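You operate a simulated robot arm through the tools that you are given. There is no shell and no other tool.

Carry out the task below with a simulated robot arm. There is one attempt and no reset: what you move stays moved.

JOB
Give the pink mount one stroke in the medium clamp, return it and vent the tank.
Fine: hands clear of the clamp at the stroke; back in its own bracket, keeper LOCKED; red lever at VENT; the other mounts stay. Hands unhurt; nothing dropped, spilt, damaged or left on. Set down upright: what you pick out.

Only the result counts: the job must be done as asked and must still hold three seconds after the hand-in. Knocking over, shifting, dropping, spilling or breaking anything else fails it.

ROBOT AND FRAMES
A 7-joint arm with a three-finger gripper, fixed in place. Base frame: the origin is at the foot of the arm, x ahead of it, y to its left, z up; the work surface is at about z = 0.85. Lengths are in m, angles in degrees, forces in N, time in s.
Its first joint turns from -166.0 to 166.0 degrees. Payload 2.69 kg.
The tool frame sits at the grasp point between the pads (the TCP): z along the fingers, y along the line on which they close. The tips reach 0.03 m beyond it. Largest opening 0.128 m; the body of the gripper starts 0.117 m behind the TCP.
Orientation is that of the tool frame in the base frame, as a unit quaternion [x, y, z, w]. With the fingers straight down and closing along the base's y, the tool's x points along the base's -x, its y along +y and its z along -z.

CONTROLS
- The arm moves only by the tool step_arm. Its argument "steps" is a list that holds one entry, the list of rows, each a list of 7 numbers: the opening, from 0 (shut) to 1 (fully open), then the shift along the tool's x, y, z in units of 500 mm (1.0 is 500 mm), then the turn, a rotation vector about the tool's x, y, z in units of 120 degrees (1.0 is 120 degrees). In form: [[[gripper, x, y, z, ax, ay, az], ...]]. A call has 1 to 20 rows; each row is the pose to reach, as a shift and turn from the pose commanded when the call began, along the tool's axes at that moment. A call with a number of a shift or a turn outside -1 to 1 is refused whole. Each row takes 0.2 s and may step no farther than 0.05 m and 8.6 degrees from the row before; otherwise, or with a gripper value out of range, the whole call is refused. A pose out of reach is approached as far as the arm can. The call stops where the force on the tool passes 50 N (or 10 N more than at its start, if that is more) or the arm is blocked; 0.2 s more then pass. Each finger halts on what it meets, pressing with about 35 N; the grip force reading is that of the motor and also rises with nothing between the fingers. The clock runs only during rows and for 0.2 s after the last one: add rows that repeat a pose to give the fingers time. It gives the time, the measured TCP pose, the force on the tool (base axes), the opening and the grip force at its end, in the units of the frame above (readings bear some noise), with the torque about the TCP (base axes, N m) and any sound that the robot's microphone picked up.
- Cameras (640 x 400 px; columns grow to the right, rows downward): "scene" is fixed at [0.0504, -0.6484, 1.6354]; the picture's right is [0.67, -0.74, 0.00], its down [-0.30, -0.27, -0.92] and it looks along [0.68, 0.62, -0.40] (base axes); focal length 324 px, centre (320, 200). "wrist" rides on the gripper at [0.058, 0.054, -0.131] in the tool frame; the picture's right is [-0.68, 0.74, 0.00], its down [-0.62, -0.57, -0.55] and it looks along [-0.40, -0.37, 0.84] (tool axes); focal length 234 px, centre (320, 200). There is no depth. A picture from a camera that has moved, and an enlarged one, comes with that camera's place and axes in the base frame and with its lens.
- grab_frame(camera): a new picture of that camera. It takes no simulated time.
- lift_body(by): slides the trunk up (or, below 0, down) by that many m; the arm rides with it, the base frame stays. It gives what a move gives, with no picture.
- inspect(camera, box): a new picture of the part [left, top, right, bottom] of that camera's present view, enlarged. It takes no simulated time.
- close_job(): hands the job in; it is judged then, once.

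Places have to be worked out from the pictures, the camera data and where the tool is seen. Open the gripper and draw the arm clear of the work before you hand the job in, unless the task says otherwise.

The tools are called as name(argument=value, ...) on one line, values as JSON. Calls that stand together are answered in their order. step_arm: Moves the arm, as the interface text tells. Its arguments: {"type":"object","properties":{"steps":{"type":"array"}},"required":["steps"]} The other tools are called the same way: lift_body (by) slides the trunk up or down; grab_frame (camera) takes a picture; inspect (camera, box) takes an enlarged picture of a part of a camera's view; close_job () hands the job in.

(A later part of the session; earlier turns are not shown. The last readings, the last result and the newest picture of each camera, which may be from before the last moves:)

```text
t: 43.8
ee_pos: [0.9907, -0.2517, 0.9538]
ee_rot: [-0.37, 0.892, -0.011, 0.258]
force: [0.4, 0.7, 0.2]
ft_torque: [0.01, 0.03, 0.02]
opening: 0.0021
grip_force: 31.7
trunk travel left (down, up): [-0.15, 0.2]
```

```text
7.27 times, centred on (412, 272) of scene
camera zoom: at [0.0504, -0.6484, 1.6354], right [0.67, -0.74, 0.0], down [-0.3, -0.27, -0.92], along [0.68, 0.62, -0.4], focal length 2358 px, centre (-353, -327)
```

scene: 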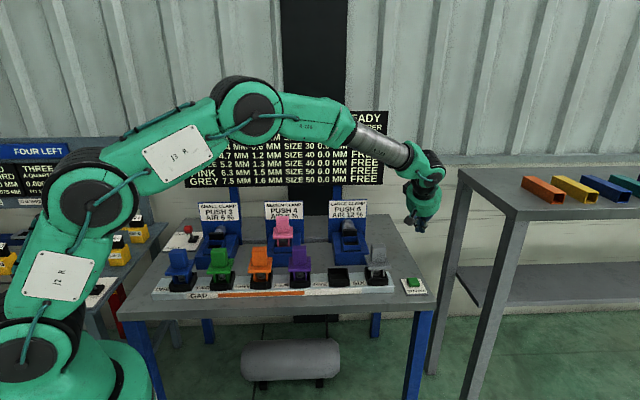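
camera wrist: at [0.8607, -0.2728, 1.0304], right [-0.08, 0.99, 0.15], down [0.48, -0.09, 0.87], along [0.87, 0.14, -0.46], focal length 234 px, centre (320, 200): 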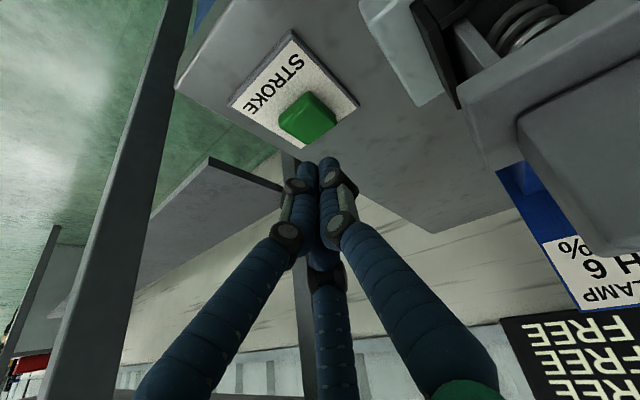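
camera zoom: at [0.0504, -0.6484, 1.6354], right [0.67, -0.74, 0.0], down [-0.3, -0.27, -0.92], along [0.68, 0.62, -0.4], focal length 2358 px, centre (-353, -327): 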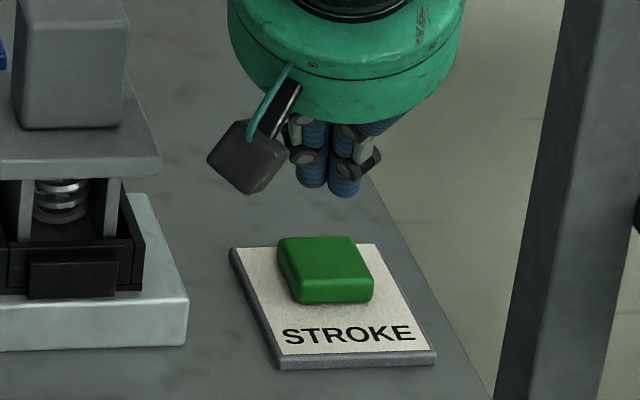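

The button top resolves to about (1.006, -0.248, 0.875), directly below the tilted fingertip. I lower 4 cm, then continue in 2 mm steps watching for force and sound.

step_arm(steps=[[[0.0, 0.0145, 0.0067, 0.0278, 0, 0, 0], [0.0, 0.0273, 0.0126, 0.052, 0, 0, 0], [0.0, 0.0364, 0.0169, 0.0694, 0, 0, 0]]])

inspect(camera="scene", box=[390, 245, 435, 300])

inspect(camera="wrist", box=[220, 90, 400, 230])

```text
t: 44.6
ee_pos: [0.9908, -0.2475, 0.9144]
ee_rot: [-0.369, 0.893, -0.011, 0.258]
force: [0.0, 0.4, -0.7]
ft_torque: [0.01, -0.03, -0.01]
opening: 0.0023
grip_force: 31.3
trunk travel left (down, up): [-0.15, 0.2]
```

```text
7.27 times, centred on (412, 272) of scene
camera zoom: at [0.0504, -0.6484, 1.6354], right [0.67, -0.74, 0.0], down [-0.3, -0.27, -0.92], along [0.68, 0.62, -0.4], focal length 2358 px, centre (-353, -327)
```

zoom: 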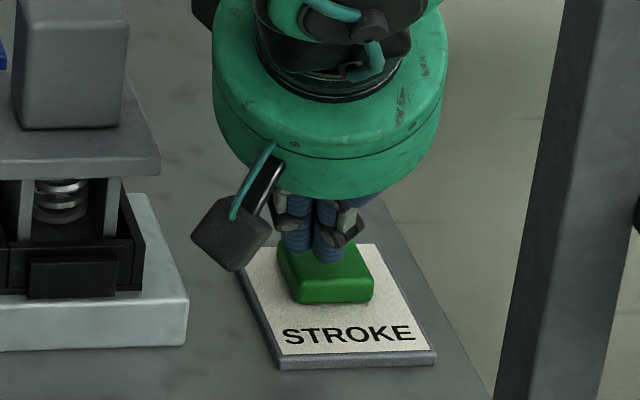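

```text
2.86 times, centred on (310, 160) of wrist
camera zoom: at [0.8592, -0.2702, 0.9897], right [-0.08, 0.99, 0.15], down [0.48, -0.09, 0.87], along [0.88, 0.14, -0.46], focal length 669 px, centre (349, 314)
```

zoom: 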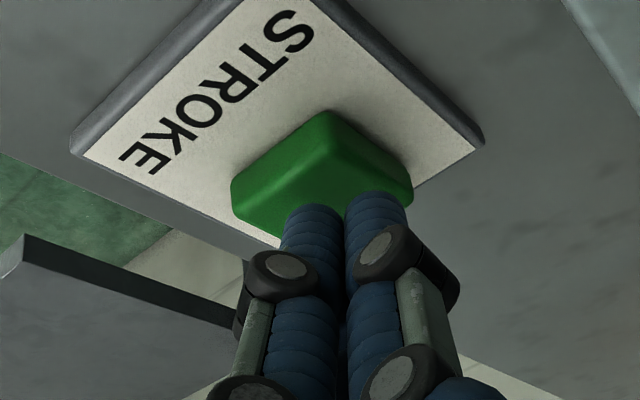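

The fingertip is just above the button, about 4 mm off-centre, and I trim that while lowering 5 mm, then 4 mm.

step_arm(steps=[[[0.0, 0.0085, -0.0023, 0.0077, 0, 0, 0]]])

step_arm(steps=[[[0.0, 0.0036, 0.0017, 0.0069, 0, 0, 0]]])

inspect(camera="wrist", box=[220, 90, 400, 230])

```text
t: 45.0
ee_pos: [0.9899, -0.2505, 0.9081]
ee_rot: [-0.37, 0.892, -0.011, 0.259]
force: [0.3, 0.0, 0.2]
ft_torque: [-0.02, 0.0, 0.01]
opening: 0.0019
grip_force: 31.5
trunk travel left (down, up): [-0.15, 0.2]
```

```text
t: 45.4
ee_pos: [0.9892, -0.2514, 0.9035]
ee_rot: [-0.369, 0.892, -0.012, 0.259]
force: [-0.1, -0.2, 0.0]
ft_torque: [0.02, 0.0, 0.03]
opening: 0.0021
grip_force: 31.8
trunk travel left (down, up): [-0.15, 0.2]
```

```text
2.86 times, centred on (310, 160) of wrist
camera zoom: at [0.8592, -0.274, 0.9801], right [-0.08, 0.99, 0.15], down [0.48, -0.1, 0.87], along [0.88, 0.14, -0.46], focal length 669 px, centre (349, 314)
```

zoom: 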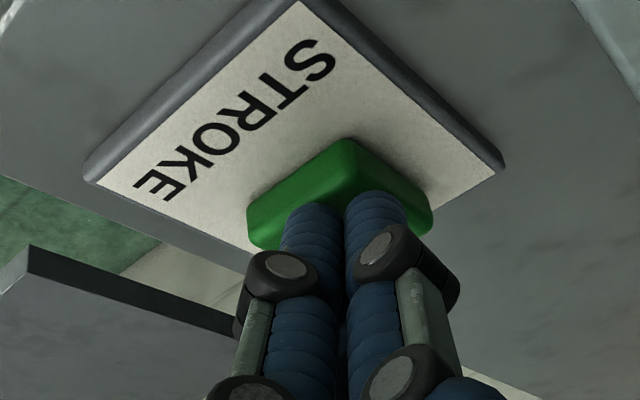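

There's no contact yet with the tip at z≈0.878. I continue in 2 to 3 mm steps.

step_arm(steps=[[[0.0, 0.0027, 0.0013, 0.0052, 0, 0, 0]]])

step_arm(steps=[[[0.0, 0.0018, 0.0008, 0.0035, 0, 0, 0]]])

```text
t: 45.8
ee_pos: [0.9894, -0.2525, 0.9025]
ee_rot: [-0.37, 0.892, -0.01, 0.259]
force: [0.4, -0.3, 1.9]
ft_torque: [0.01, -0.01, -0.03]
opening: 0.002
grip_force: 31.2
trunk travel left (down, up): [-0.15, 0.2]
```

```text
t: 46.2
ee_pos: [0.9885, -0.2503, 0.8982]
ee_rot: [-0.37, 0.892, -0.011, 0.259]
force: [-2.3, -2.6, 3.7]
ft_torque: [-0.03, 0.06, -0.06]
opening: 0.0023
grip_force: 31.4
trunk travel left (down, up): [-0.15, 0.2]
heard: click
```

I heard a click at only about 4 N, so the button was pressed. I lift off at once, straight up, and read the board.

step_arm(steps=[[[0.0, -0.0091, -0.0042, -0.0173, 0, 0, 0], [0.0, -0.0273, -0.0126, -0.052, 0, 0, 0], [0.0, -0.0545, -0.0253, -0.104, 0, 0, 0]]])

inspect(camera="scene", box=[170, 105, 400, 195])

inspect(camera="scene", box=[255, 190, 325, 265])

grab_frame(camera="scene")

```text
t: 47.0
ee_pos: [0.9902, -0.251, 0.9581]
ee_rot: [-0.37, 0.892, -0.011, 0.258]
force: [0.8, -0.1, -0.5]
ft_torque: [0.01, -0.03, -0.03]
opening: 0.0022
grip_force: 32.0
trunk travel left (down, up): [-0.15, 0.2]
```

```text
2.78 times, centred on (285, 150) of scene
camera zoom: at [0.0504, -0.6484, 1.6354], right [0.67, -0.74, 0.0], down [-0.3, -0.27, -0.92], along [0.68, 0.62, -0.4], focal length 902 px, centre (417, 339)
```

zoom: 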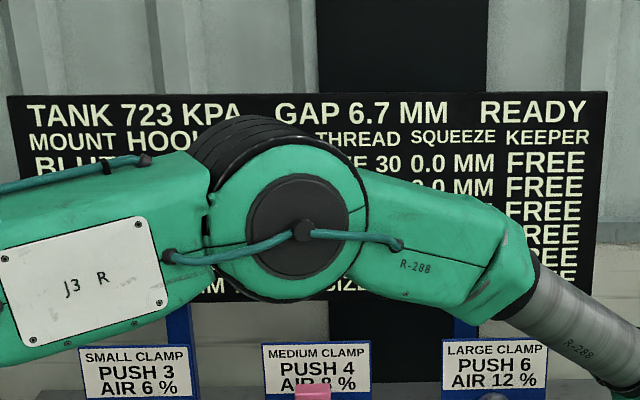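

```text
5.33 times, centred on (290, 228) of scene
camera zoom: at [0.0504, -0.6484, 1.6354], right [0.67, -0.74, 0.0], down [-0.3, -0.27, -0.92], along [0.68, 0.62, -0.4], focal length 1729 px, centre (480, 53)
```

zoom: 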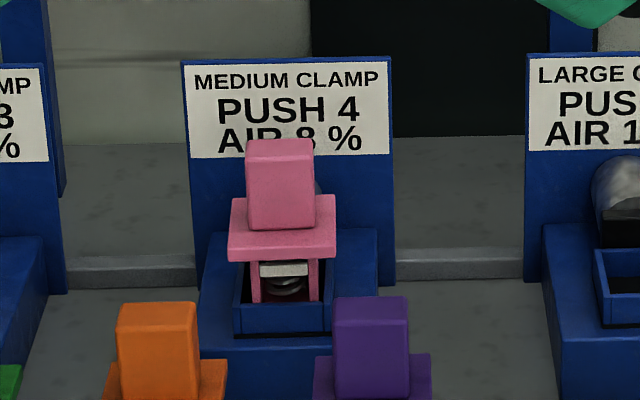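

```text
taken
```

scene: 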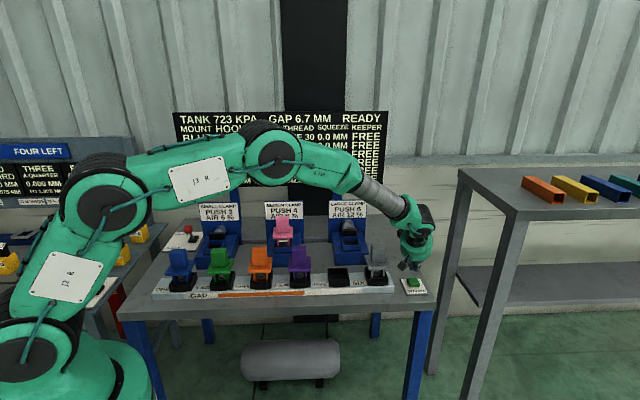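

The tank dropped to 723 kPa and the spring inside the pink mount now looks compressed. The arm hides the pink row on the board, so I rise straight up and then read it again.

step_arm(steps=[[[0.0, -0.0364, -0.0169, -0.0694, 0, 0, 0], [0.0, -0.0727, -0.0337, -0.1388, 0, 0, 0], [0.0, -0.109, -0.0506, -0.2082, 0, 0, 0], [0.0, -0.1454, -0.0675, -0.2776, 0, 0, 0]]])

inspect(camera="scene", box=[170, 105, 400, 195])

grab_frame(camera="wrist")

```text
t: 48.0
ee_pos: [0.991, -0.2496, 1.1185]
ee_rot: [-0.371, 0.892, -0.011, 0.257]
force: [-0.4, -0.9, -0.3]
ft_torque: [-0.03, -0.03, 0.0]
opening: 0.002
grip_force: 31.4
trunk travel left (down, up): [-0.15, 0.2]
```

```text
2.78 times, centred on (285, 150) of scene
camera zoom: at [0.0504, -0.6484, 1.6354], right [0.67, -0.74, 0.0], down [-0.3, -0.27, -0.92], along [0.68, 0.62, -0.4], focal length 902 px, centre (417, 339)
```

zoom: 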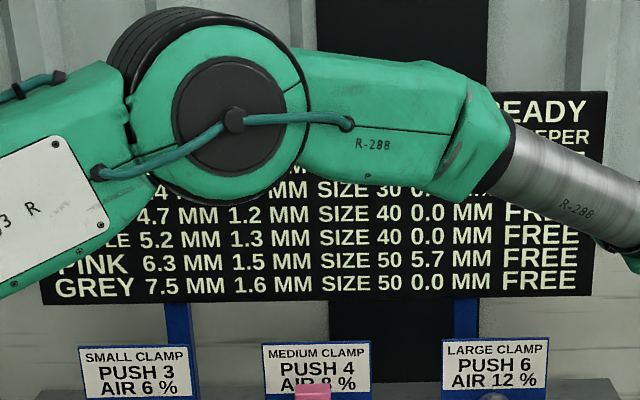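

```text
taken
camera wrist: at [0.8605, -0.2719, 1.1945], right [-0.08, 0.99, 0.15], down [0.48, -0.09, 0.87], along [0.87, 0.14, -0.46], focal length 234 px, centre (320, 200)
```

wrist: 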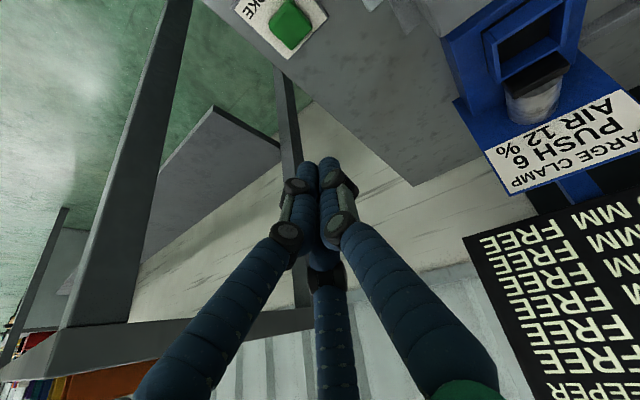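

The board shows PINK SQUEEZE 5.7 MM against HOOK 6.3, keeper still FREE, so I need to know whether the squeeze is settling or changing. I start back toward the clamp, lifting and partly un-tilting, and read the board again on the way.

step_arm(steps=[[[0.0, -0.037, -0.0172, -0.0705, 0, 0, 0], [0.0, -0.0739, -0.0343, -0.141, 0, 0, 0], [0.0, -0.1084, 0.0456, -0.1424, -0.0088, 0.0189, 0], [0.1, -0.1428, 0.1255, -0.1437, -0.0176, 0.0378, 0], [0.2, -0.1773, 0.2053, -0.1451, -0.0264, 0.0567, 0], [0.3, -0.2117, 0.2852, -0.1464, -0.0352, 0.0755, 0], [0.4, -0.2462, 0.3651, -0.1478, -0.044, 0.0944, 0]]])

inspect(camera="scene", box=[170, 105, 400, 195])

inspect(camera="scene", box=[255, 190, 325, 265])

```text
t: 49.6
ee_pos: [0.9058, -0.0501, 1.2006]
ee_rot: [-0.378, 0.913, -0.006, 0.151]
force: [0.3, 0.2, 0.3]
ft_torque: [0.03, 0.02, 0.03]
opening: 0.0511
grip_force: 0.1
trunk travel left (down, up): [-0.15, 0.2]
```

```text
2.78 times, centred on (285, 150) of scene
camera zoom: at [0.0504, -0.6484, 1.6354], right [0.67, -0.74, 0.0], down [-0.3, -0.27, -0.92], along [0.68, 0.62, -0.4], focal length 902 px, centre (417, 339)
```

zoom: 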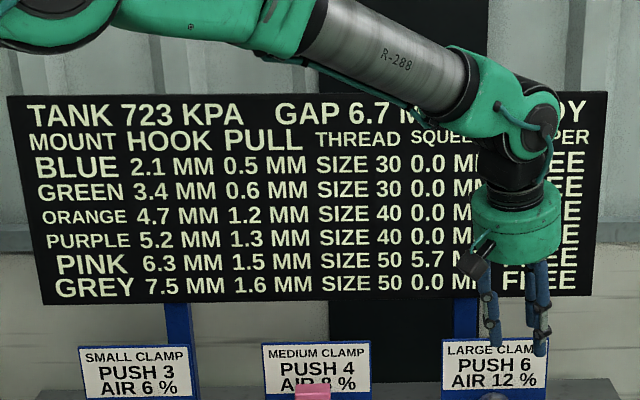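

```text
5.33 times, centred on (290, 228) of scene
camera zoom: at [0.0504, -0.6484, 1.6354], right [0.67, -0.74, 0.0], down [-0.3, -0.27, -0.92], along [0.68, 0.62, -0.4], focal length 1729 px, centre (480, 53)
```

zoom: 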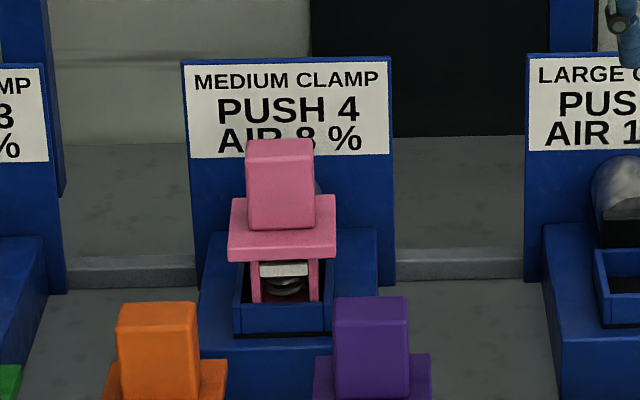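

The tank holds at 723 and the squeeze at 5.7 mm, so nothing is decaying. I look closer at the mount's spring in the scene before moving on, and finish the approach above the clamp.

inspect(camera="scene", box=[268, 215, 304, 255])

step_arm(steps=[[[0.5, -0.0357, 0.0793, 0, -0.0088, 0.0189, 0], [0.6, -0.0714, 0.1586, -0.0005, -0.0176, 0.0378, 0], [0.6, -0.1071, 0.2379, -0.0007, -0.0264, 0.0567, 0], [0.6, -0.1429, 0.3171, -0.0009, -0.0352, 0.0755, 0], [0.6, -0.1786, 0.3964, -0.0012, -0.044, 0.0944, 0], [0.6, -0.2143, 0.4757, -0.0014, -0.0528, 0.1133, 0], [0.6, -0.25, 0.555, -0.0016, -0.0616, 0.1322, 0], [0.6, -0.25, 0.555, -0.0016, -0.0616, 0.1322, 0]]])

grab_frame(camera="wrist")

inspect(camera="wrist", box=[260, 50, 380, 190])

inspect(camera="scene", box=[170, 105, 400, 195])

```text
10.00 times, centred on (286, 235) of scene
camera zoom: at [0.0504, -0.6484, 1.6354], right [0.67, -0.74, 0.0], down [-0.3, -0.27, -0.92], along [0.68, 0.62, -0.4], focal length 3242 px, centre (660, -150)
```

zoom: 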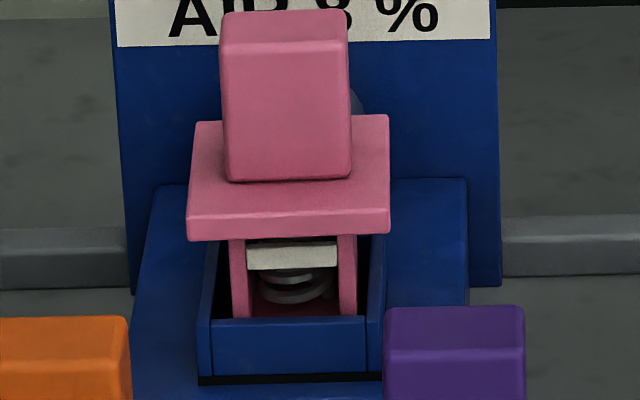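

```text
t: 51.4
ee_pos: [0.8012, 0.2334, 1.202]
ee_rot: [-0.383, 0.924, -0.001, -0.002]
force: [-0.2, 0.2, 0.0]
ft_torque: [-0.07, 0.0, -0.03]
opening: 0.0769
grip_force: 0.0
trunk travel left (down, up): [-0.15, 0.2]
```

```text
taken
camera wrist: at [0.7223, 0.2302, 1.3339], right [-0.04, 1.0, 0.0], down [0.84, 0.04, 0.55], along [0.55, 0.02, -0.84], focal length 234 px, centre (320, 200)
```

wrist: 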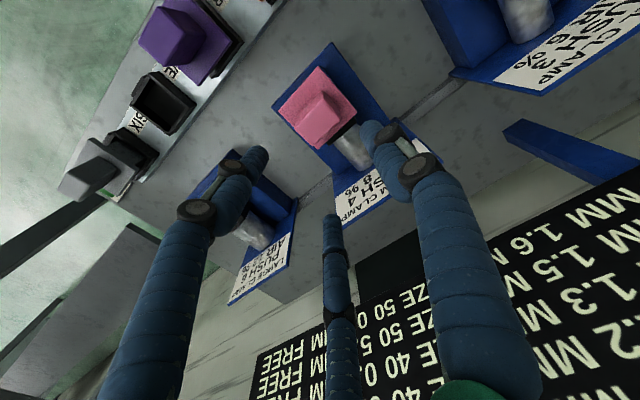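

```text
2.86 times, centred on (320, 120) of wrist
camera zoom: at [0.7223, 0.2302, 1.3339], right [-0.04, 1.0, 0.0], down [0.84, 0.04, 0.55], along [0.55, 0.02, -0.84], focal length 669 px, centre (320, 429)
```

zoom: 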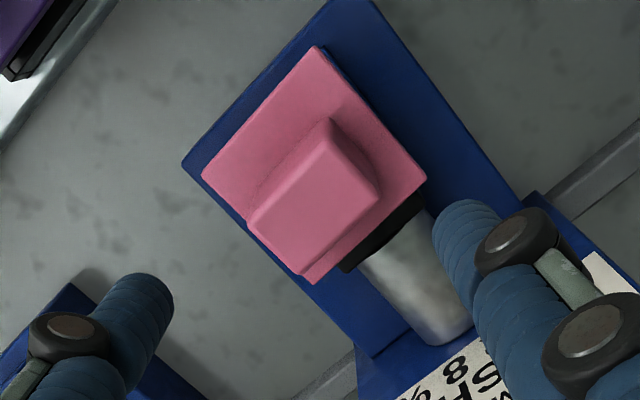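

```text
2.78 times, centred on (285, 150) of scene
camera zoom: at [0.0504, -0.6484, 1.6354], right [0.67, -0.74, 0.0], down [-0.3, -0.27, -0.92], along [0.68, 0.62, -0.4], focal length 902 px, centre (417, 339)
```

zoom: 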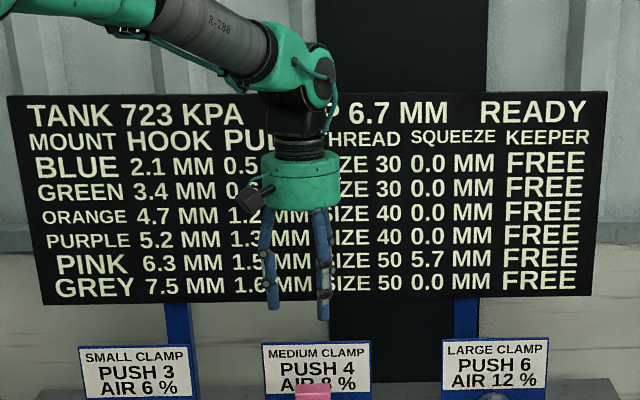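

The mount is unchanged in place, with its spring plate visibly pushed down; the keeper may only engage once it's back in its bracket. I descend on the head with open fingers, using the same alignment I released at.

step_arm(steps=[[[0.7, 0.0034, 0.0066, 0.06, 0, 0, 0], [0.7, 0.0034, 0.0066, 0.13, 0, 0, 0], [0.7, 0.0034, 0.0066, 0.2, 0, 0, 0], [0.7, 0.0034, 0.0066, 0.26, 0, 0, 0], [0.7, 0.0034, 0.0066, 0.31, 0, 0, 0], [0.7, 0.0034, 0.0066, 0.336, 0, 0, 0], [0.7, 0.0034, 0.0066, 0.336, 0, 0, 0]]])

inspect(camera="wrist", box=[240, 80, 400, 250])

inspect(camera="scene", box=[255, 190, 325, 265])

```text
t: 53.0
ee_pos: [0.7976, 0.2379, 1.0333]
ee_rot: [-0.383, 0.924, 0.0, 0.0]
force: [-0.2, -0.2, 0.1]
ft_torque: [-0.02, 0.04, -0.01]
opening: 0.0895
grip_force: 0.2
trunk travel left (down, up): [-0.15, 0.2]
```

```text
2.35 times, centred on (320, 165) of wrist
camera zoom: at [0.7183, 0.235, 1.1642], right [-0.04, 1.0, 0.0], down [0.84, 0.04, 0.55], along [0.55, 0.02, -0.84], focal length 551 px, centre (320, 282)
```

zoom: 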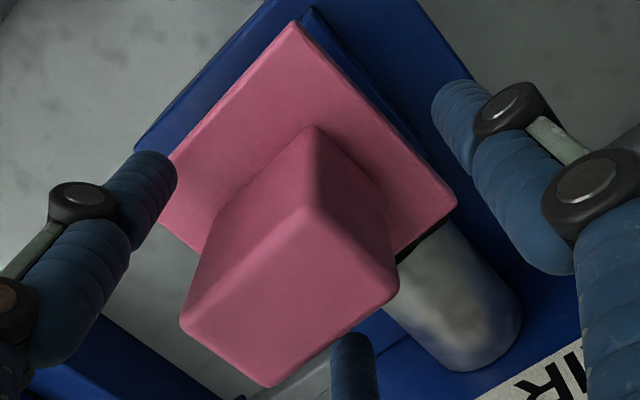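

```text
5.33 times, centred on (290, 228) of scene
camera zoom: at [0.0504, -0.6484, 1.6354], right [0.67, -0.74, 0.0], down [-0.3, -0.27, -0.92], along [0.68, 0.62, -0.4], focal length 1729 px, centre (480, 53)
```

zoom: 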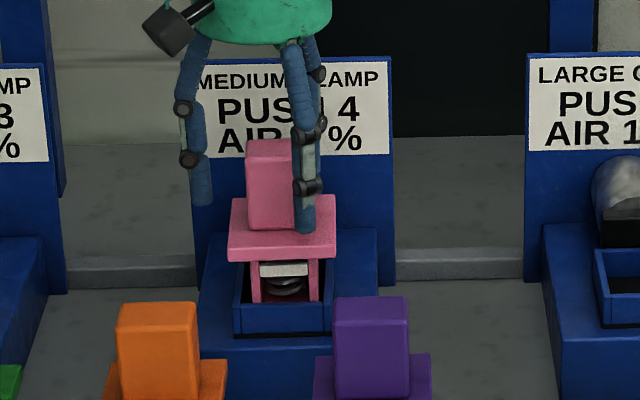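

I'm about 3 mm off along the closing axis compared with where I released. I trim that and close on the head.

step_arm(steps=[[[0.7, 0.004, -0.006, 0, 0, 0, 0], [0.7, 0.004, -0.006, 0, 0, 0, 0], [0.5, 0.004, -0.006, 0, 0, 0, 0], [0.3, 0.004, -0.006, 0, 0, 0, 0], [0.0, 0.004, -0.006, 0, 0, 0, 0], [0.0, 0.004, -0.006, 0, 0, 0, 0], [0.0, 0.004, -0.006, 0, 0, 0, 0]]])

step_arm(steps=[[[0.0, 0, 0, -0.004, 0, 0, 0], [0.0, 0, 0, -0.008, 0, 0, 0]]])

inspect(camera="wrist", box=[240, 80, 400, 250])

step_arm(steps=[[[0.0, 0, 0, -0.006, 0, 0, 0], [0.0, 0, 0, -0.012, 0, 0, 0]]])

inspect(camera="wrist", box=[240, 80, 400, 250])

inspect(camera="scene", box=[255, 190, 325, 265])

```text
t: 54.6
ee_pos: [0.7978, 0.236, 1.0316]
ee_rot: [-0.383, 0.924, 0.0, 0.0]
force: [-2.5, -0.5, 0.1]
ft_torque: [0.0, 0.12, 0.0]
opening: 0.0406
grip_force: 34.9
trunk travel left (down, up): [-0.15, 0.2]
```

```text
t: 55.2
ee_pos: [0.7981, 0.2338, 1.0353]
ee_rot: [-0.383, 0.924, 0.0, 0.0]
force: [0.5, 0.0, -5.1]
ft_torque: [0.0, 0.0, -0.03]
opening: 0.0406
grip_force: 35.5
trunk travel left (down, up): [-0.15, 0.2]
```

```text
2.35 times, centred on (320, 165) of wrist
camera zoom: at [0.7194, 0.2297, 1.1675], right [-0.04, 1.0, 0.0], down [0.84, 0.04, 0.55], along [0.55, 0.02, -0.84], focal length 551 px, centre (320, 282)
```

zoom: 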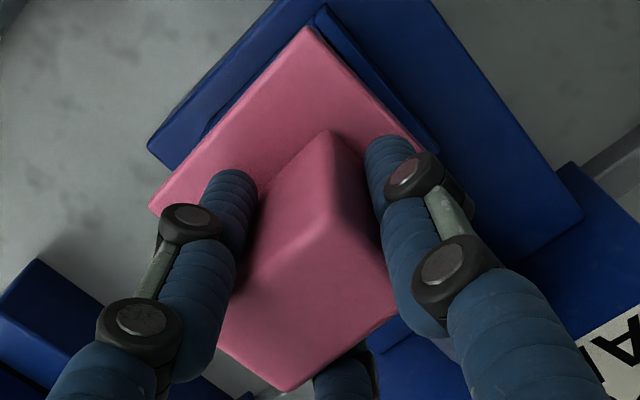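

```text
t: 55.8
ee_pos: [0.7975, 0.2344, 1.0401]
ee_rot: [-0.383, 0.924, -0.001, 0.0]
force: [0.4, -0.4, -5.7]
ft_torque: [0.0, 0.03, 0.02]
opening: 0.0407
grip_force: 35.2
trunk travel left (down, up): [-0.15, 0.2]
```

```text
2.35 times, centred on (320, 165) of wrist
camera zoom: at [0.7197, 0.2294, 1.1736], right [-0.04, 1.0, 0.0], down [0.84, 0.04, 0.55], along [0.55, 0.02, -0.84], focal length 551 px, centre (320, 282)
```

zoom: 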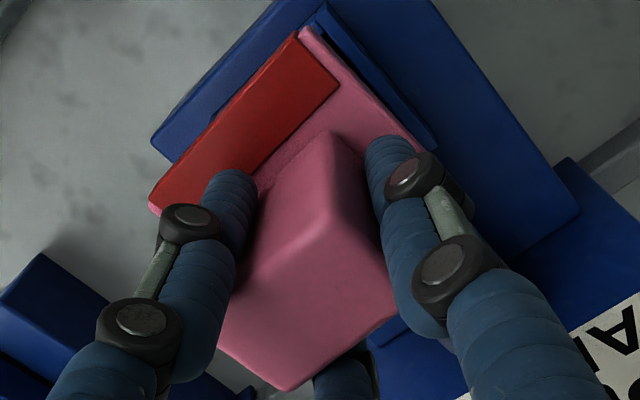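

```text
5.33 times, centred on (290, 228) of scene
camera zoom: at [0.0504, -0.6484, 1.6354], right [0.67, -0.74, 0.0], down [-0.3, -0.27, -0.92], along [0.68, 0.62, -0.4], focal length 1729 px, centre (480, 53)
```

zoom: 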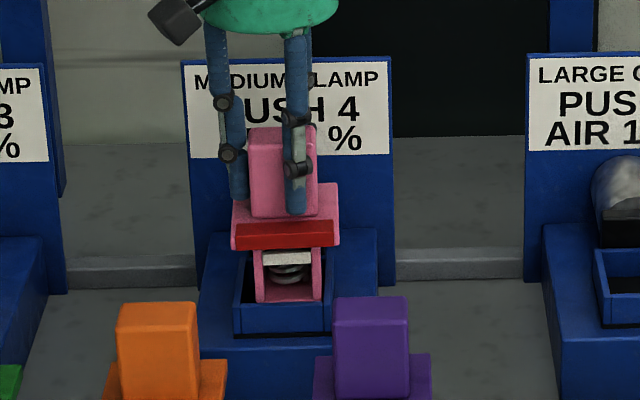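

Something new: lifting the mount out made a red bar appear across the front of its plate. I check the board immediately.

inspect(camera="scene", box=[170, 105, 400, 195])

inspect(camera="scene", box=[268, 215, 304, 255])

grab_frame(camera="scene")

```text
2.78 times, centred on (285, 150) of scene
camera zoom: at [0.0504, -0.6484, 1.6354], right [0.67, -0.74, 0.0], down [-0.3, -0.27, -0.92], along [0.68, 0.62, -0.4], focal length 902 px, centre (417, 339)
```

zoom: 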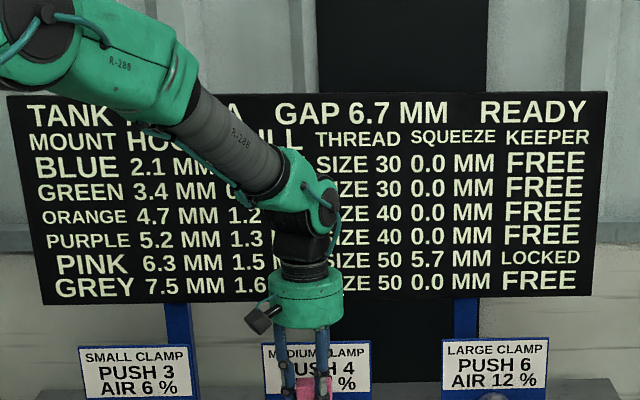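

```text
10.00 times, centred on (286, 235) of scene
camera zoom: at [0.0504, -0.6484, 1.6354], right [0.67, -0.74, 0.0], down [-0.3, -0.27, -0.92], along [0.68, 0.62, -0.4], focal length 3242 px, centre (660, -150)
```

zoom: 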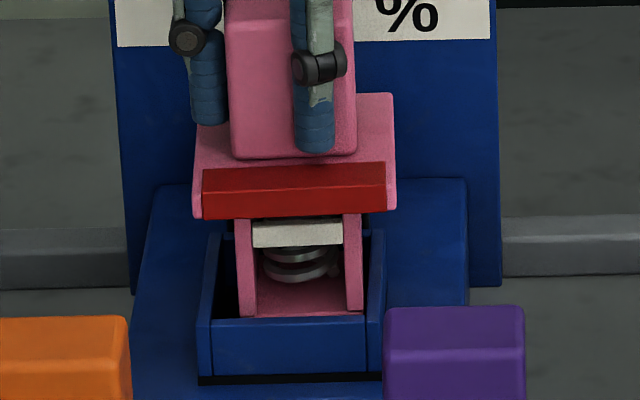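

```text
taken
```

scene: 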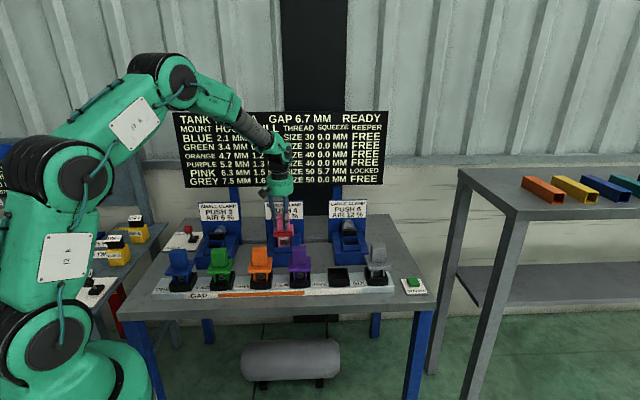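

The board now shows PINK LOCKED at 5.7 mm; the red bar is its engaged keeper. I lift it straight out to z≈1.2 with gentle acceleration.

step_arm(steps=[[[0.0, 0, 0, -0.006, 0, 0, 0], [0.0, 0, 0, -0.014, 0, 0, 0], [0.0, 0, 0, -0.026, 0, 0, 0], [0.0, 0, 0, -0.042, 0, 0, 0], [0.0, 0, 0, -0.06, 0, 0, 0], [0.0, 0, 0, -0.085, 0, 0, 0], [0.0, 0, 0, -0.115, 0, 0, 0], [0.0, 0, 0, -0.15, 0, 0, 0], [0.0, 0, 0, -0.185, 0, 0, 0], [0.0, 0, 0, -0.22, 0, 0, 0], [0.0, 0, 0, -0.255, 0, 0, 0], [0.0, 0, 0, -0.285, 0, 0, 0], [0.0, 0, 0, -0.305, 0, 0, 0], [0.0, 0, 0, -0.315, 0, 0, 0]]])

grab_frame(camera="wrist")

inspect(camera="scene", box=[245, 165, 345, 265])

```text
t: 58.8
ee_pos: [0.7981, 0.2338, 1.1994]
ee_rot: [-0.382, 0.924, 0.0, 0.0]
force: [-0.2, 0.5, -4.5]
ft_torque: [0.03, 0.01, -0.02]
opening: 0.0406
grip_force: 34.7
trunk travel left (down, up): [-0.15, 0.2]
```

```text
taken
camera wrist: at [0.7198, 0.2298, 1.3312], right [-0.04, 1.0, 0.0], down [0.84, 0.04, 0.55], along [0.55, 0.02, -0.84], focal length 234 px, centre (320, 200)
```

wrist: 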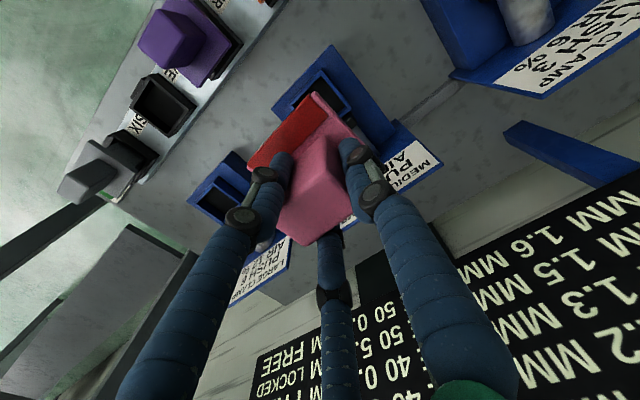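

```text
4.00 times, centred on (295, 215) of scene
camera zoom: at [0.0504, -0.6484, 1.6354], right [0.67, -0.74, 0.0], down [-0.3, -0.27, -0.92], along [0.68, 0.62, -0.4], focal length 1297 px, centre (420, 140)
```

zoom: 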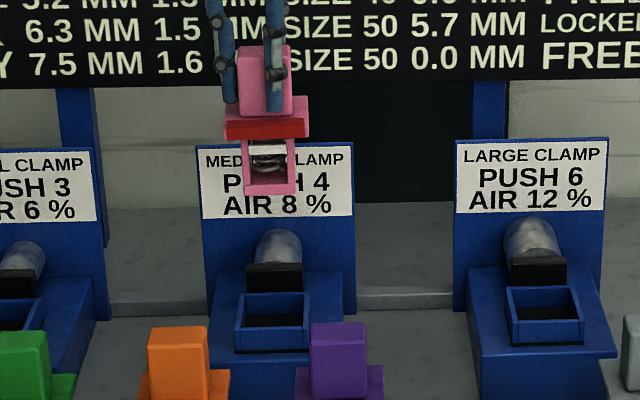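

The mount hangs straight with its keeper still LOCKED. I carry it at z=1.2 back over bracket five, TCP target (0.817, -0.042).

step_arm(steps=[[[0.0, 0.015, -0.017, 0, 0, 0, 0], [0.0, 0.045, -0.051, 0, 0, 0, 0], [0.0, 0.085, -0.097, 0, 0, 0, 0], [0.0, 0.13, -0.148, 0, 0, 0, 0], [0.0, 0.175, -0.2, 0, 0, 0, 0], [0.0, 0.22, -0.251, 0, 0, 0, 0], [0.0, 0.265, -0.303, 0, 0, 0, 0], [0.0, 0.305, -0.348, 0, 0, 0, 0], [0.0, 0.335, -0.383, 0, 0, 0, 0], [0.0, 0.355, -0.405, 0, 0, 0, 0], [0.0, 0.3626, -0.4141, 0, 0, 0, 0], [0.0, 0.3626, -0.4141, 0, 0, 0, 0]]])

inspect(camera="wrist", box=[270, 50, 370, 130])

inspect(camera="scene", box=[300, 165, 400, 300])

```text
t: 61.4
ee_pos: [0.8151, -0.0416, 1.1994]
ee_rot: [-0.382, 0.924, 0.0, 0.0]
force: [-1.2, 0.1, -4.5]
ft_torque: [0.01, 0.02, 0.03]
opening: 0.0404
grip_force: 35.3
trunk travel left (down, up): [-0.15, 0.2]
```

```text
5.00 times, centred on (320, 90) of wrist
camera zoom: at [0.7369, -0.0454, 1.3316], right [-0.04, 1.0, 0.0], down [0.84, 0.04, 0.55], along [0.55, 0.02, -0.84], focal length 1171 px, centre (320, 750)
```

zoom: 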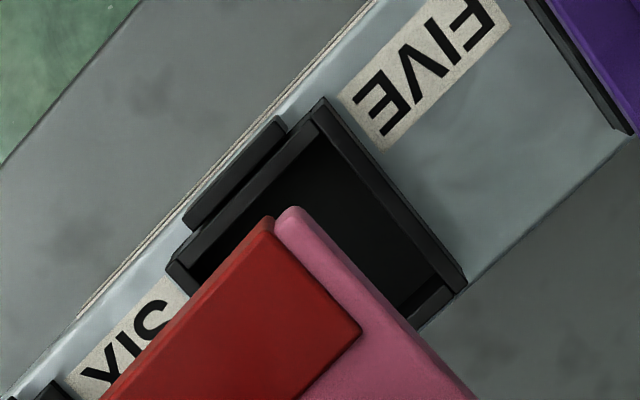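

```text
2.96 times, centred on (350, 232) of scene
camera zoom: at [0.0504, -0.6484, 1.6354], right [0.67, -0.74, 0.0], down [-0.3, -0.27, -0.92], along [0.68, 0.62, -0.4], focal length 961 px, centre (231, 104)
```

zoom: 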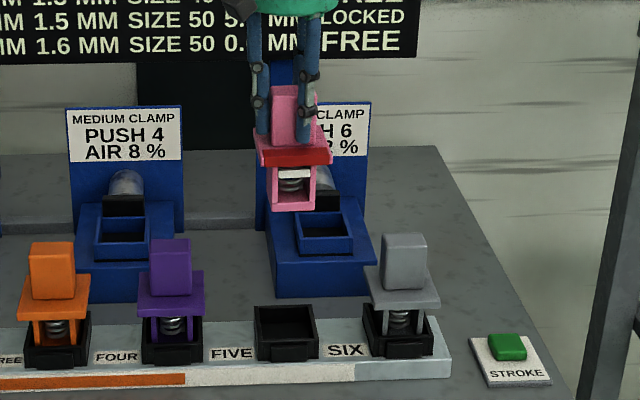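

Alignment matches the pick-up view within 1–2 mm. I lower to z≈1.045, with the feet still above the bracket rim, and recheck the position there.

step_arm(steps=[[[0.0, -0.0028, 0, 0.02, 0, 0, 0], [0.0, -0.0028, 0, 0.05, 0, 0, 0], [0.0, -0.0028, 0, 0.09, 0, 0, 0], [0.0, -0.0028, 0, 0.13, 0, 0, 0], [0.0, -0.0028, 0, 0.17, 0, 0, 0], [0.0, -0.0028, 0, 0.21, 0, 0, 0], [0.0, -0.0028, 0, 0.25, 0, 0, 0], [0.0, -0.0028, 0, 0.285, 0, 0, 0], [0.0, -0.0028, 0, 0.305, 0, 0, 0], [0.0, -0.0028, 0, 0.311, 0, 0, 0], [0.0, -0.0028, 0, 0.311, 0, 0, 0]]])

grab_frame(camera="wrist")

inspect(camera="wrist", box=[240, 60, 400, 230])

inspect(camera="scene", box=[320, 225, 365, 295])

```text
t: 63.8
ee_pos: [0.8165, -0.042, 1.0444]
ee_rot: [-0.383, 0.924, 0.0, 0.001]
force: [-0.5, 0.5, -4.9]
ft_torque: [0.03, 0.02, -0.01]
opening: 0.0407
grip_force: 35.3
trunk travel left (down, up): [-0.15, 0.2]
```

```text
taken
camera wrist: at [0.737, -0.0462, 1.1765], right [-0.04, 1.0, 0.0], down [0.84, 0.04, 0.55], along [0.55, 0.02, -0.84], focal length 234 px, centre (320, 200)
```

wrist: 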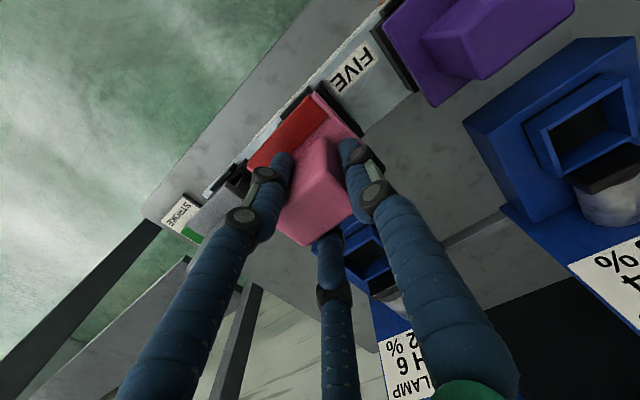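

```text
2.35 times, centred on (320, 145) of wrist
camera zoom: at [0.737, -0.0462, 1.1765], right [-0.04, 1.0, 0.0], down [0.84, 0.04, 0.55], along [0.55, 0.02, -0.84], focal length 551 px, centre (320, 329)
```

zoom: 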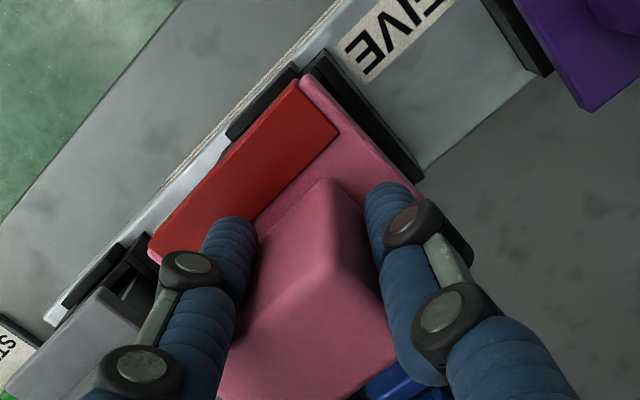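

```text
5.71 times, centred on (342, 260) of scene
camera zoom: at [0.0504, -0.6484, 1.6354], right [0.67, -0.74, 0.0], down [-0.3, -0.27, -0.92], along [0.68, 0.62, -0.4], focal length 1853 px, centre (191, -143)
```

zoom: 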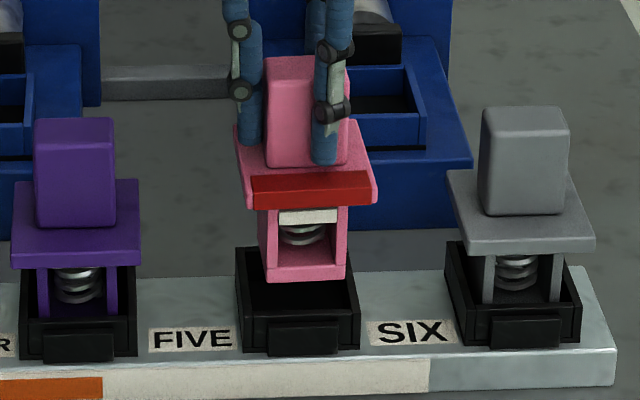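

The base is centred over bracket five. I lower with a 1.5 mm trim toward +n, then take small steps until contact, expected near TCP z≈1.005.

step_arm(steps=[[[0.0, -0.003, 0, 0.015, 0, 0, 0], [0.0, -0.003, 0, 0.03, 0, 0, 0], [0.0, -0.003, 0, 0.045, 0, 0, 0]]])

step_arm(steps=[[[0.0, 0, 0, 0.008, 0, 0, 0], [0.0, 0, 0, 0.016, 0, 0, 0]]])

inspect(camera="scene", box=[320, 225, 365, 295])

inspect(camera="wrist", box=[240, 60, 400, 230])

```text
t: 64.6
ee_pos: [0.8163, -0.0405, 1.0216]
ee_rot: [-0.383, 0.924, 0.0, 0.0]
force: [0.1, -0.2, -6.0]
ft_torque: [0.01, 0.04, -0.03]
opening: 0.0403
grip_force: 34.8
trunk travel left (down, up): [-0.15, 0.2]
```

```text
t: 65.2
ee_pos: [0.8167, -0.0398, 1.0145]
ee_rot: [-0.383, 0.924, 0.0, 0.0]
force: [0.2, 0.1, -5.8]
ft_torque: [-0.01, 0.04, 0.0]
opening: 0.0404
grip_force: 34.7
trunk travel left (down, up): [-0.15, 0.2]
```

```text
5.71 times, centred on (342, 260) of scene
camera zoom: at [0.0504, -0.6484, 1.6354], right [0.67, -0.74, 0.0], down [-0.3, -0.27, -0.92], along [0.68, 0.62, -0.4], focal length 1853 px, centre (191, -143)
```

zoom: 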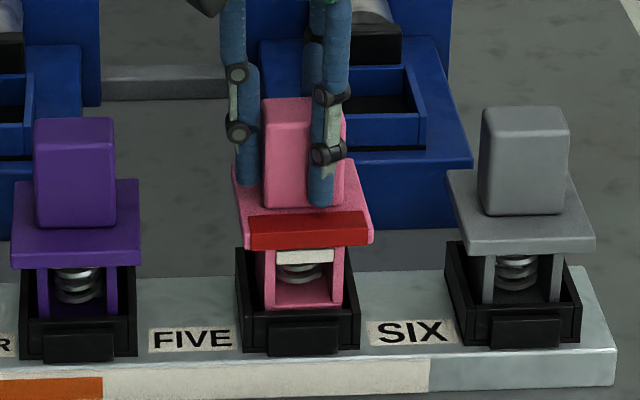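

```text
2.35 times, centred on (320, 145) of wrist
camera zoom: at [0.7385, -0.0437, 1.1453], right [-0.04, 1.0, 0.0], down [0.84, 0.04, 0.55], along [0.55, 0.02, -0.84], focal length 551 px, centre (320, 329)
```

zoom: 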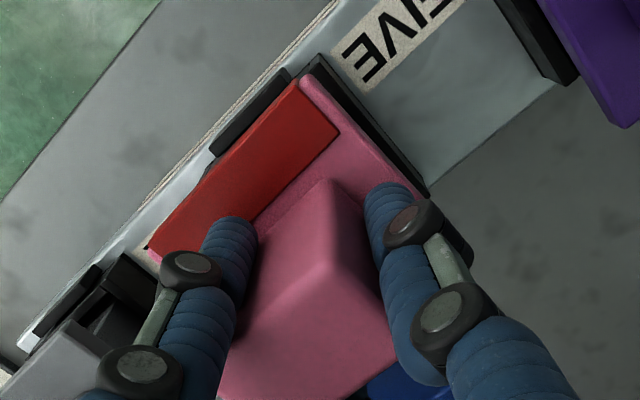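

The base is inside the bracket walls with no contact yet. I keep going down in 3 mm steps.

step_arm(steps=[[[0.0, 0, 0, 0.005, 0, 0, 0], [0.0, 0, 0, 0.01, 0, 0, 0]]])

step_arm(steps=[[[0.0, 0, 0, 0.004, 0, 0, 0]]])

step_arm(steps=[[[0.0, 0, 0, 0.004, 0, 0, 0]]])

```text
t: 65.8
ee_pos: [0.8175, -0.0391, 1.0084]
ee_rot: [-0.382, 0.924, 0.0, 0.0]
force: [0.6, -0.7, -5.6]
ft_torque: [0.0, 0.04, 0.03]
opening: 0.0405
grip_force: 35.2
trunk travel left (down, up): [-0.15, 0.2]
```

```text
t: 66.2
ee_pos: [0.8183, -0.0398, 1.0073]
ee_rot: [-0.383, 0.924, 0.0, -0.001]
force: [-0.2, 1.0, -5.3]
ft_torque: [0.02, 0.01, -0.01]
opening: 0.0403
grip_force: 34.7
trunk travel left (down, up): [-0.15, 0.2]
```

```text
t: 66.6
ee_pos: [0.8176, -0.0406, 1.0043]
ee_rot: [-0.383, 0.924, 0.0, 0.0]
force: [-0.3, -0.6, -4.5]
ft_torque: [0.03, 0.01, 0.03]
opening: 0.0404
grip_force: 35.1
trunk travel left (down, up): [-0.15, 0.2]
```

Still hanging free at z≈1.005. I continue in 1 to 2 mm steps for the touchdown.

step_arm(steps=[[[0.0, 0, 0, 0.004, 0, 0, 0]]])

step_arm(steps=[[[0.0, 0, 0, 0.003, 0, 0, 0]]])

inspect(camera="scene", box=[320, 225, 365, 295])

```text
t: 67.0
ee_pos: [0.8165, -0.0399, 1.0027]
ee_rot: [-0.382, 0.924, 0.0, 0.0]
force: [-1.2, -0.7, -3.1]
ft_torque: [0.06, 0.03, 0.01]
opening: 0.0405
grip_force: 35.2
trunk travel left (down, up): [-0.15, 0.2]
```

```text
t: 67.4
ee_pos: [0.8173, -0.04, 1.0023]
ee_rot: [-0.383, 0.924, 0.0, 0.002]
force: [-5.0, 0.8, 8.0]
ft_torque: [0.42, 0.56, 0.09]
opening: 0.0403
grip_force: 35.5
trunk travel left (down, up): [-0.15, 0.2]
```

```text
5.71 times, centred on (342, 260) of scene
camera zoom: at [0.0504, -0.6484, 1.6354], right [0.67, -0.74, 0.0], down [-0.3, -0.27, -0.92], along [0.68, 0.62, -0.4], focal length 1853 px, centre (191, -143)
```

zoom: 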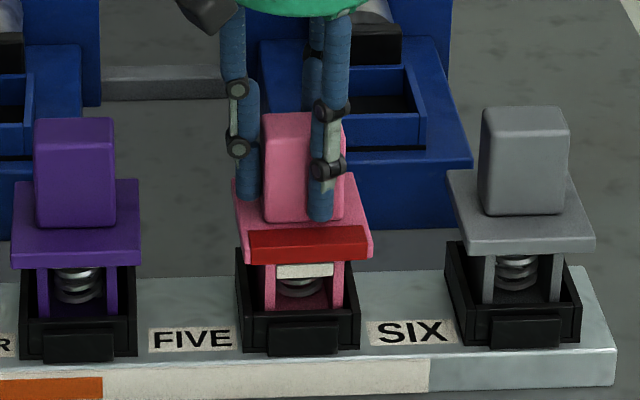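

It touched down with about 8 N at the same height as before the pick, head top level with its neighbours. I relieve the load slightly, open slowly and check the board.

step_arm(steps=[[[0.0, 0, 0, -0.0025, 0, 0, 0], [0.0, 0, 0, -0.0025, 0, 0, 0]]])

step_arm(steps=[[[0.33, 0, 0, 0, 0, 0, 0], [0.4, 0, 0, 0, 0, 0, 0], [0.5, 0, 0, 0, 0, 0, 0], [0.6, 0, 0, 0, 0, 0, 0]]])

inspect(camera="scene", box=[320, 225, 365, 295])

inspect(camera="scene", box=[170, 105, 400, 195])

inspect(camera="wrist", box=[240, 80, 400, 250])

```text
t: 68.0
ee_pos: [0.8176, -0.0394, 1.0023]
ee_rot: [-0.383, 0.924, 0.0, 0.001]
force: [-0.8, -2.3, 4.0]
ft_torque: [-0.17, -0.13, 0.03]
opening: 0.0406
grip_force: 34.9
trunk travel left (down, up): [-0.15, 0.2]
```

```text
t: 69.0
ee_pos: [0.8177, -0.0401, 1.0019]
ee_rot: [-0.382, 0.924, 0.0, 0.0]
force: [-0.2, -0.8, -0.9]
ft_torque: [0.01, -0.01, -0.01]
opening: 0.0766
grip_force: 0.0
trunk travel left (down, up): [-0.15, 0.2]
```

```text
5.71 times, centred on (342, 260) of scene
camera zoom: at [0.0504, -0.6484, 1.6354], right [0.67, -0.74, 0.0], down [-0.3, -0.27, -0.92], along [0.68, 0.62, -0.4], focal length 1853 px, centre (191, -143)
```

zoom: 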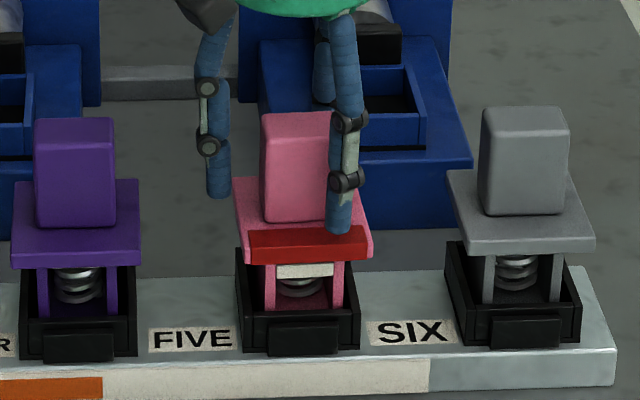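

```text
2.78 times, centred on (285, 150) of scene
camera zoom: at [0.0504, -0.6484, 1.6354], right [0.67, -0.74, 0.0], down [-0.3, -0.27, -0.92], along [0.68, 0.62, -0.4], focal length 902 px, centre (417, 339)
```

zoom: 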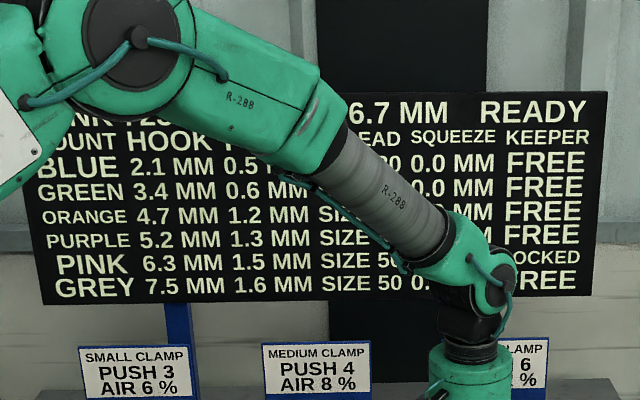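

```text
2.35 times, centred on (320, 165) of wrist
camera zoom: at [0.7391, -0.0433, 1.1338], right [-0.04, 1.0, 0.0], down [0.84, 0.04, 0.55], along [0.55, 0.02, -0.84], focal length 551 px, centre (320, 282)
```

zoom: 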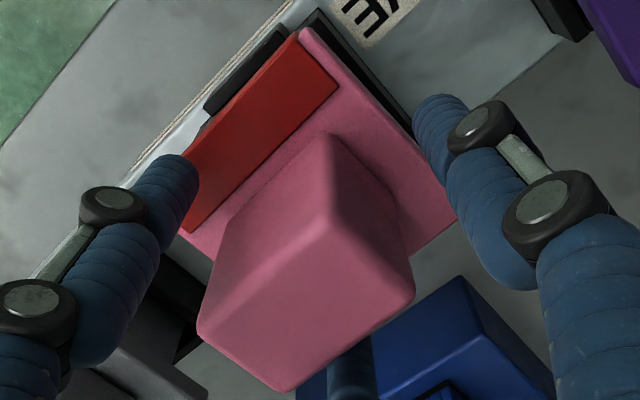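

Pink is back in bracket five, upright and LOCKED. I retreat straight up to z≈1.2 and read the board and the row.

step_arm(steps=[[[0.6, 0, 0, -0.02, 0, 0, 0], [0.6, 0, 0, -0.06, 0, 0, 0], [0.6, 0, 0, -0.12, 0, 0, 0], [0.6, 0, 0, -0.2, 0, 0, 0], [0.6, 0, 0, -0.28, 0, 0, 0], [0.6, 0, 0, -0.36, 0, 0, 0], [0.6, 0, 0, -0.396, 0, 0, 0]]])

grab_frame(camera="scene")

inspect(camera="scene", box=[280, 225, 400, 300])

inspect(camera="scene", box=[170, 105, 400, 195])

```text
t: 70.6
ee_pos: [0.8192, -0.0382, 1.1996]
ee_rot: [-0.383, 0.924, -0.001, -0.001]
force: [-0.2, 0.3, 0.1]
ft_torque: [-0.02, 0.03, 0.0]
opening: 0.0771
grip_force: 0.0
trunk travel left (down, up): [-0.15, 0.2]
```

```text
taken
```

scene: 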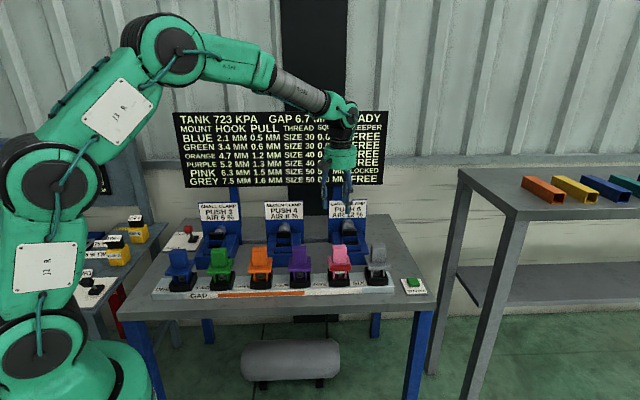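

```text
5.33 times, centred on (340, 262) of scene
camera zoom: at [0.0504, -0.6484, 1.6354], right [0.67, -0.74, 0.0], down [-0.3, -0.27, -0.92], along [0.68, 0.62, -0.4], focal length 1729 px, centre (213, -133)
```

zoom: 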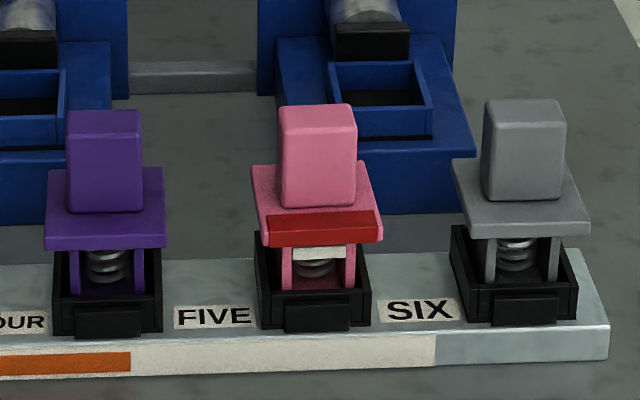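

```text
2.78 times, centred on (285, 150) of scene
camera zoom: at [0.0504, -0.6484, 1.6354], right [0.67, -0.74, 0.0], down [-0.3, -0.27, -0.92], along [0.68, 0.62, -0.4], focal length 902 px, centre (417, 339)
```

zoom: 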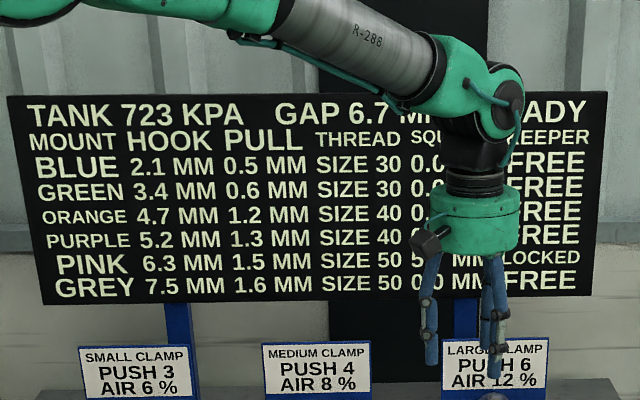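

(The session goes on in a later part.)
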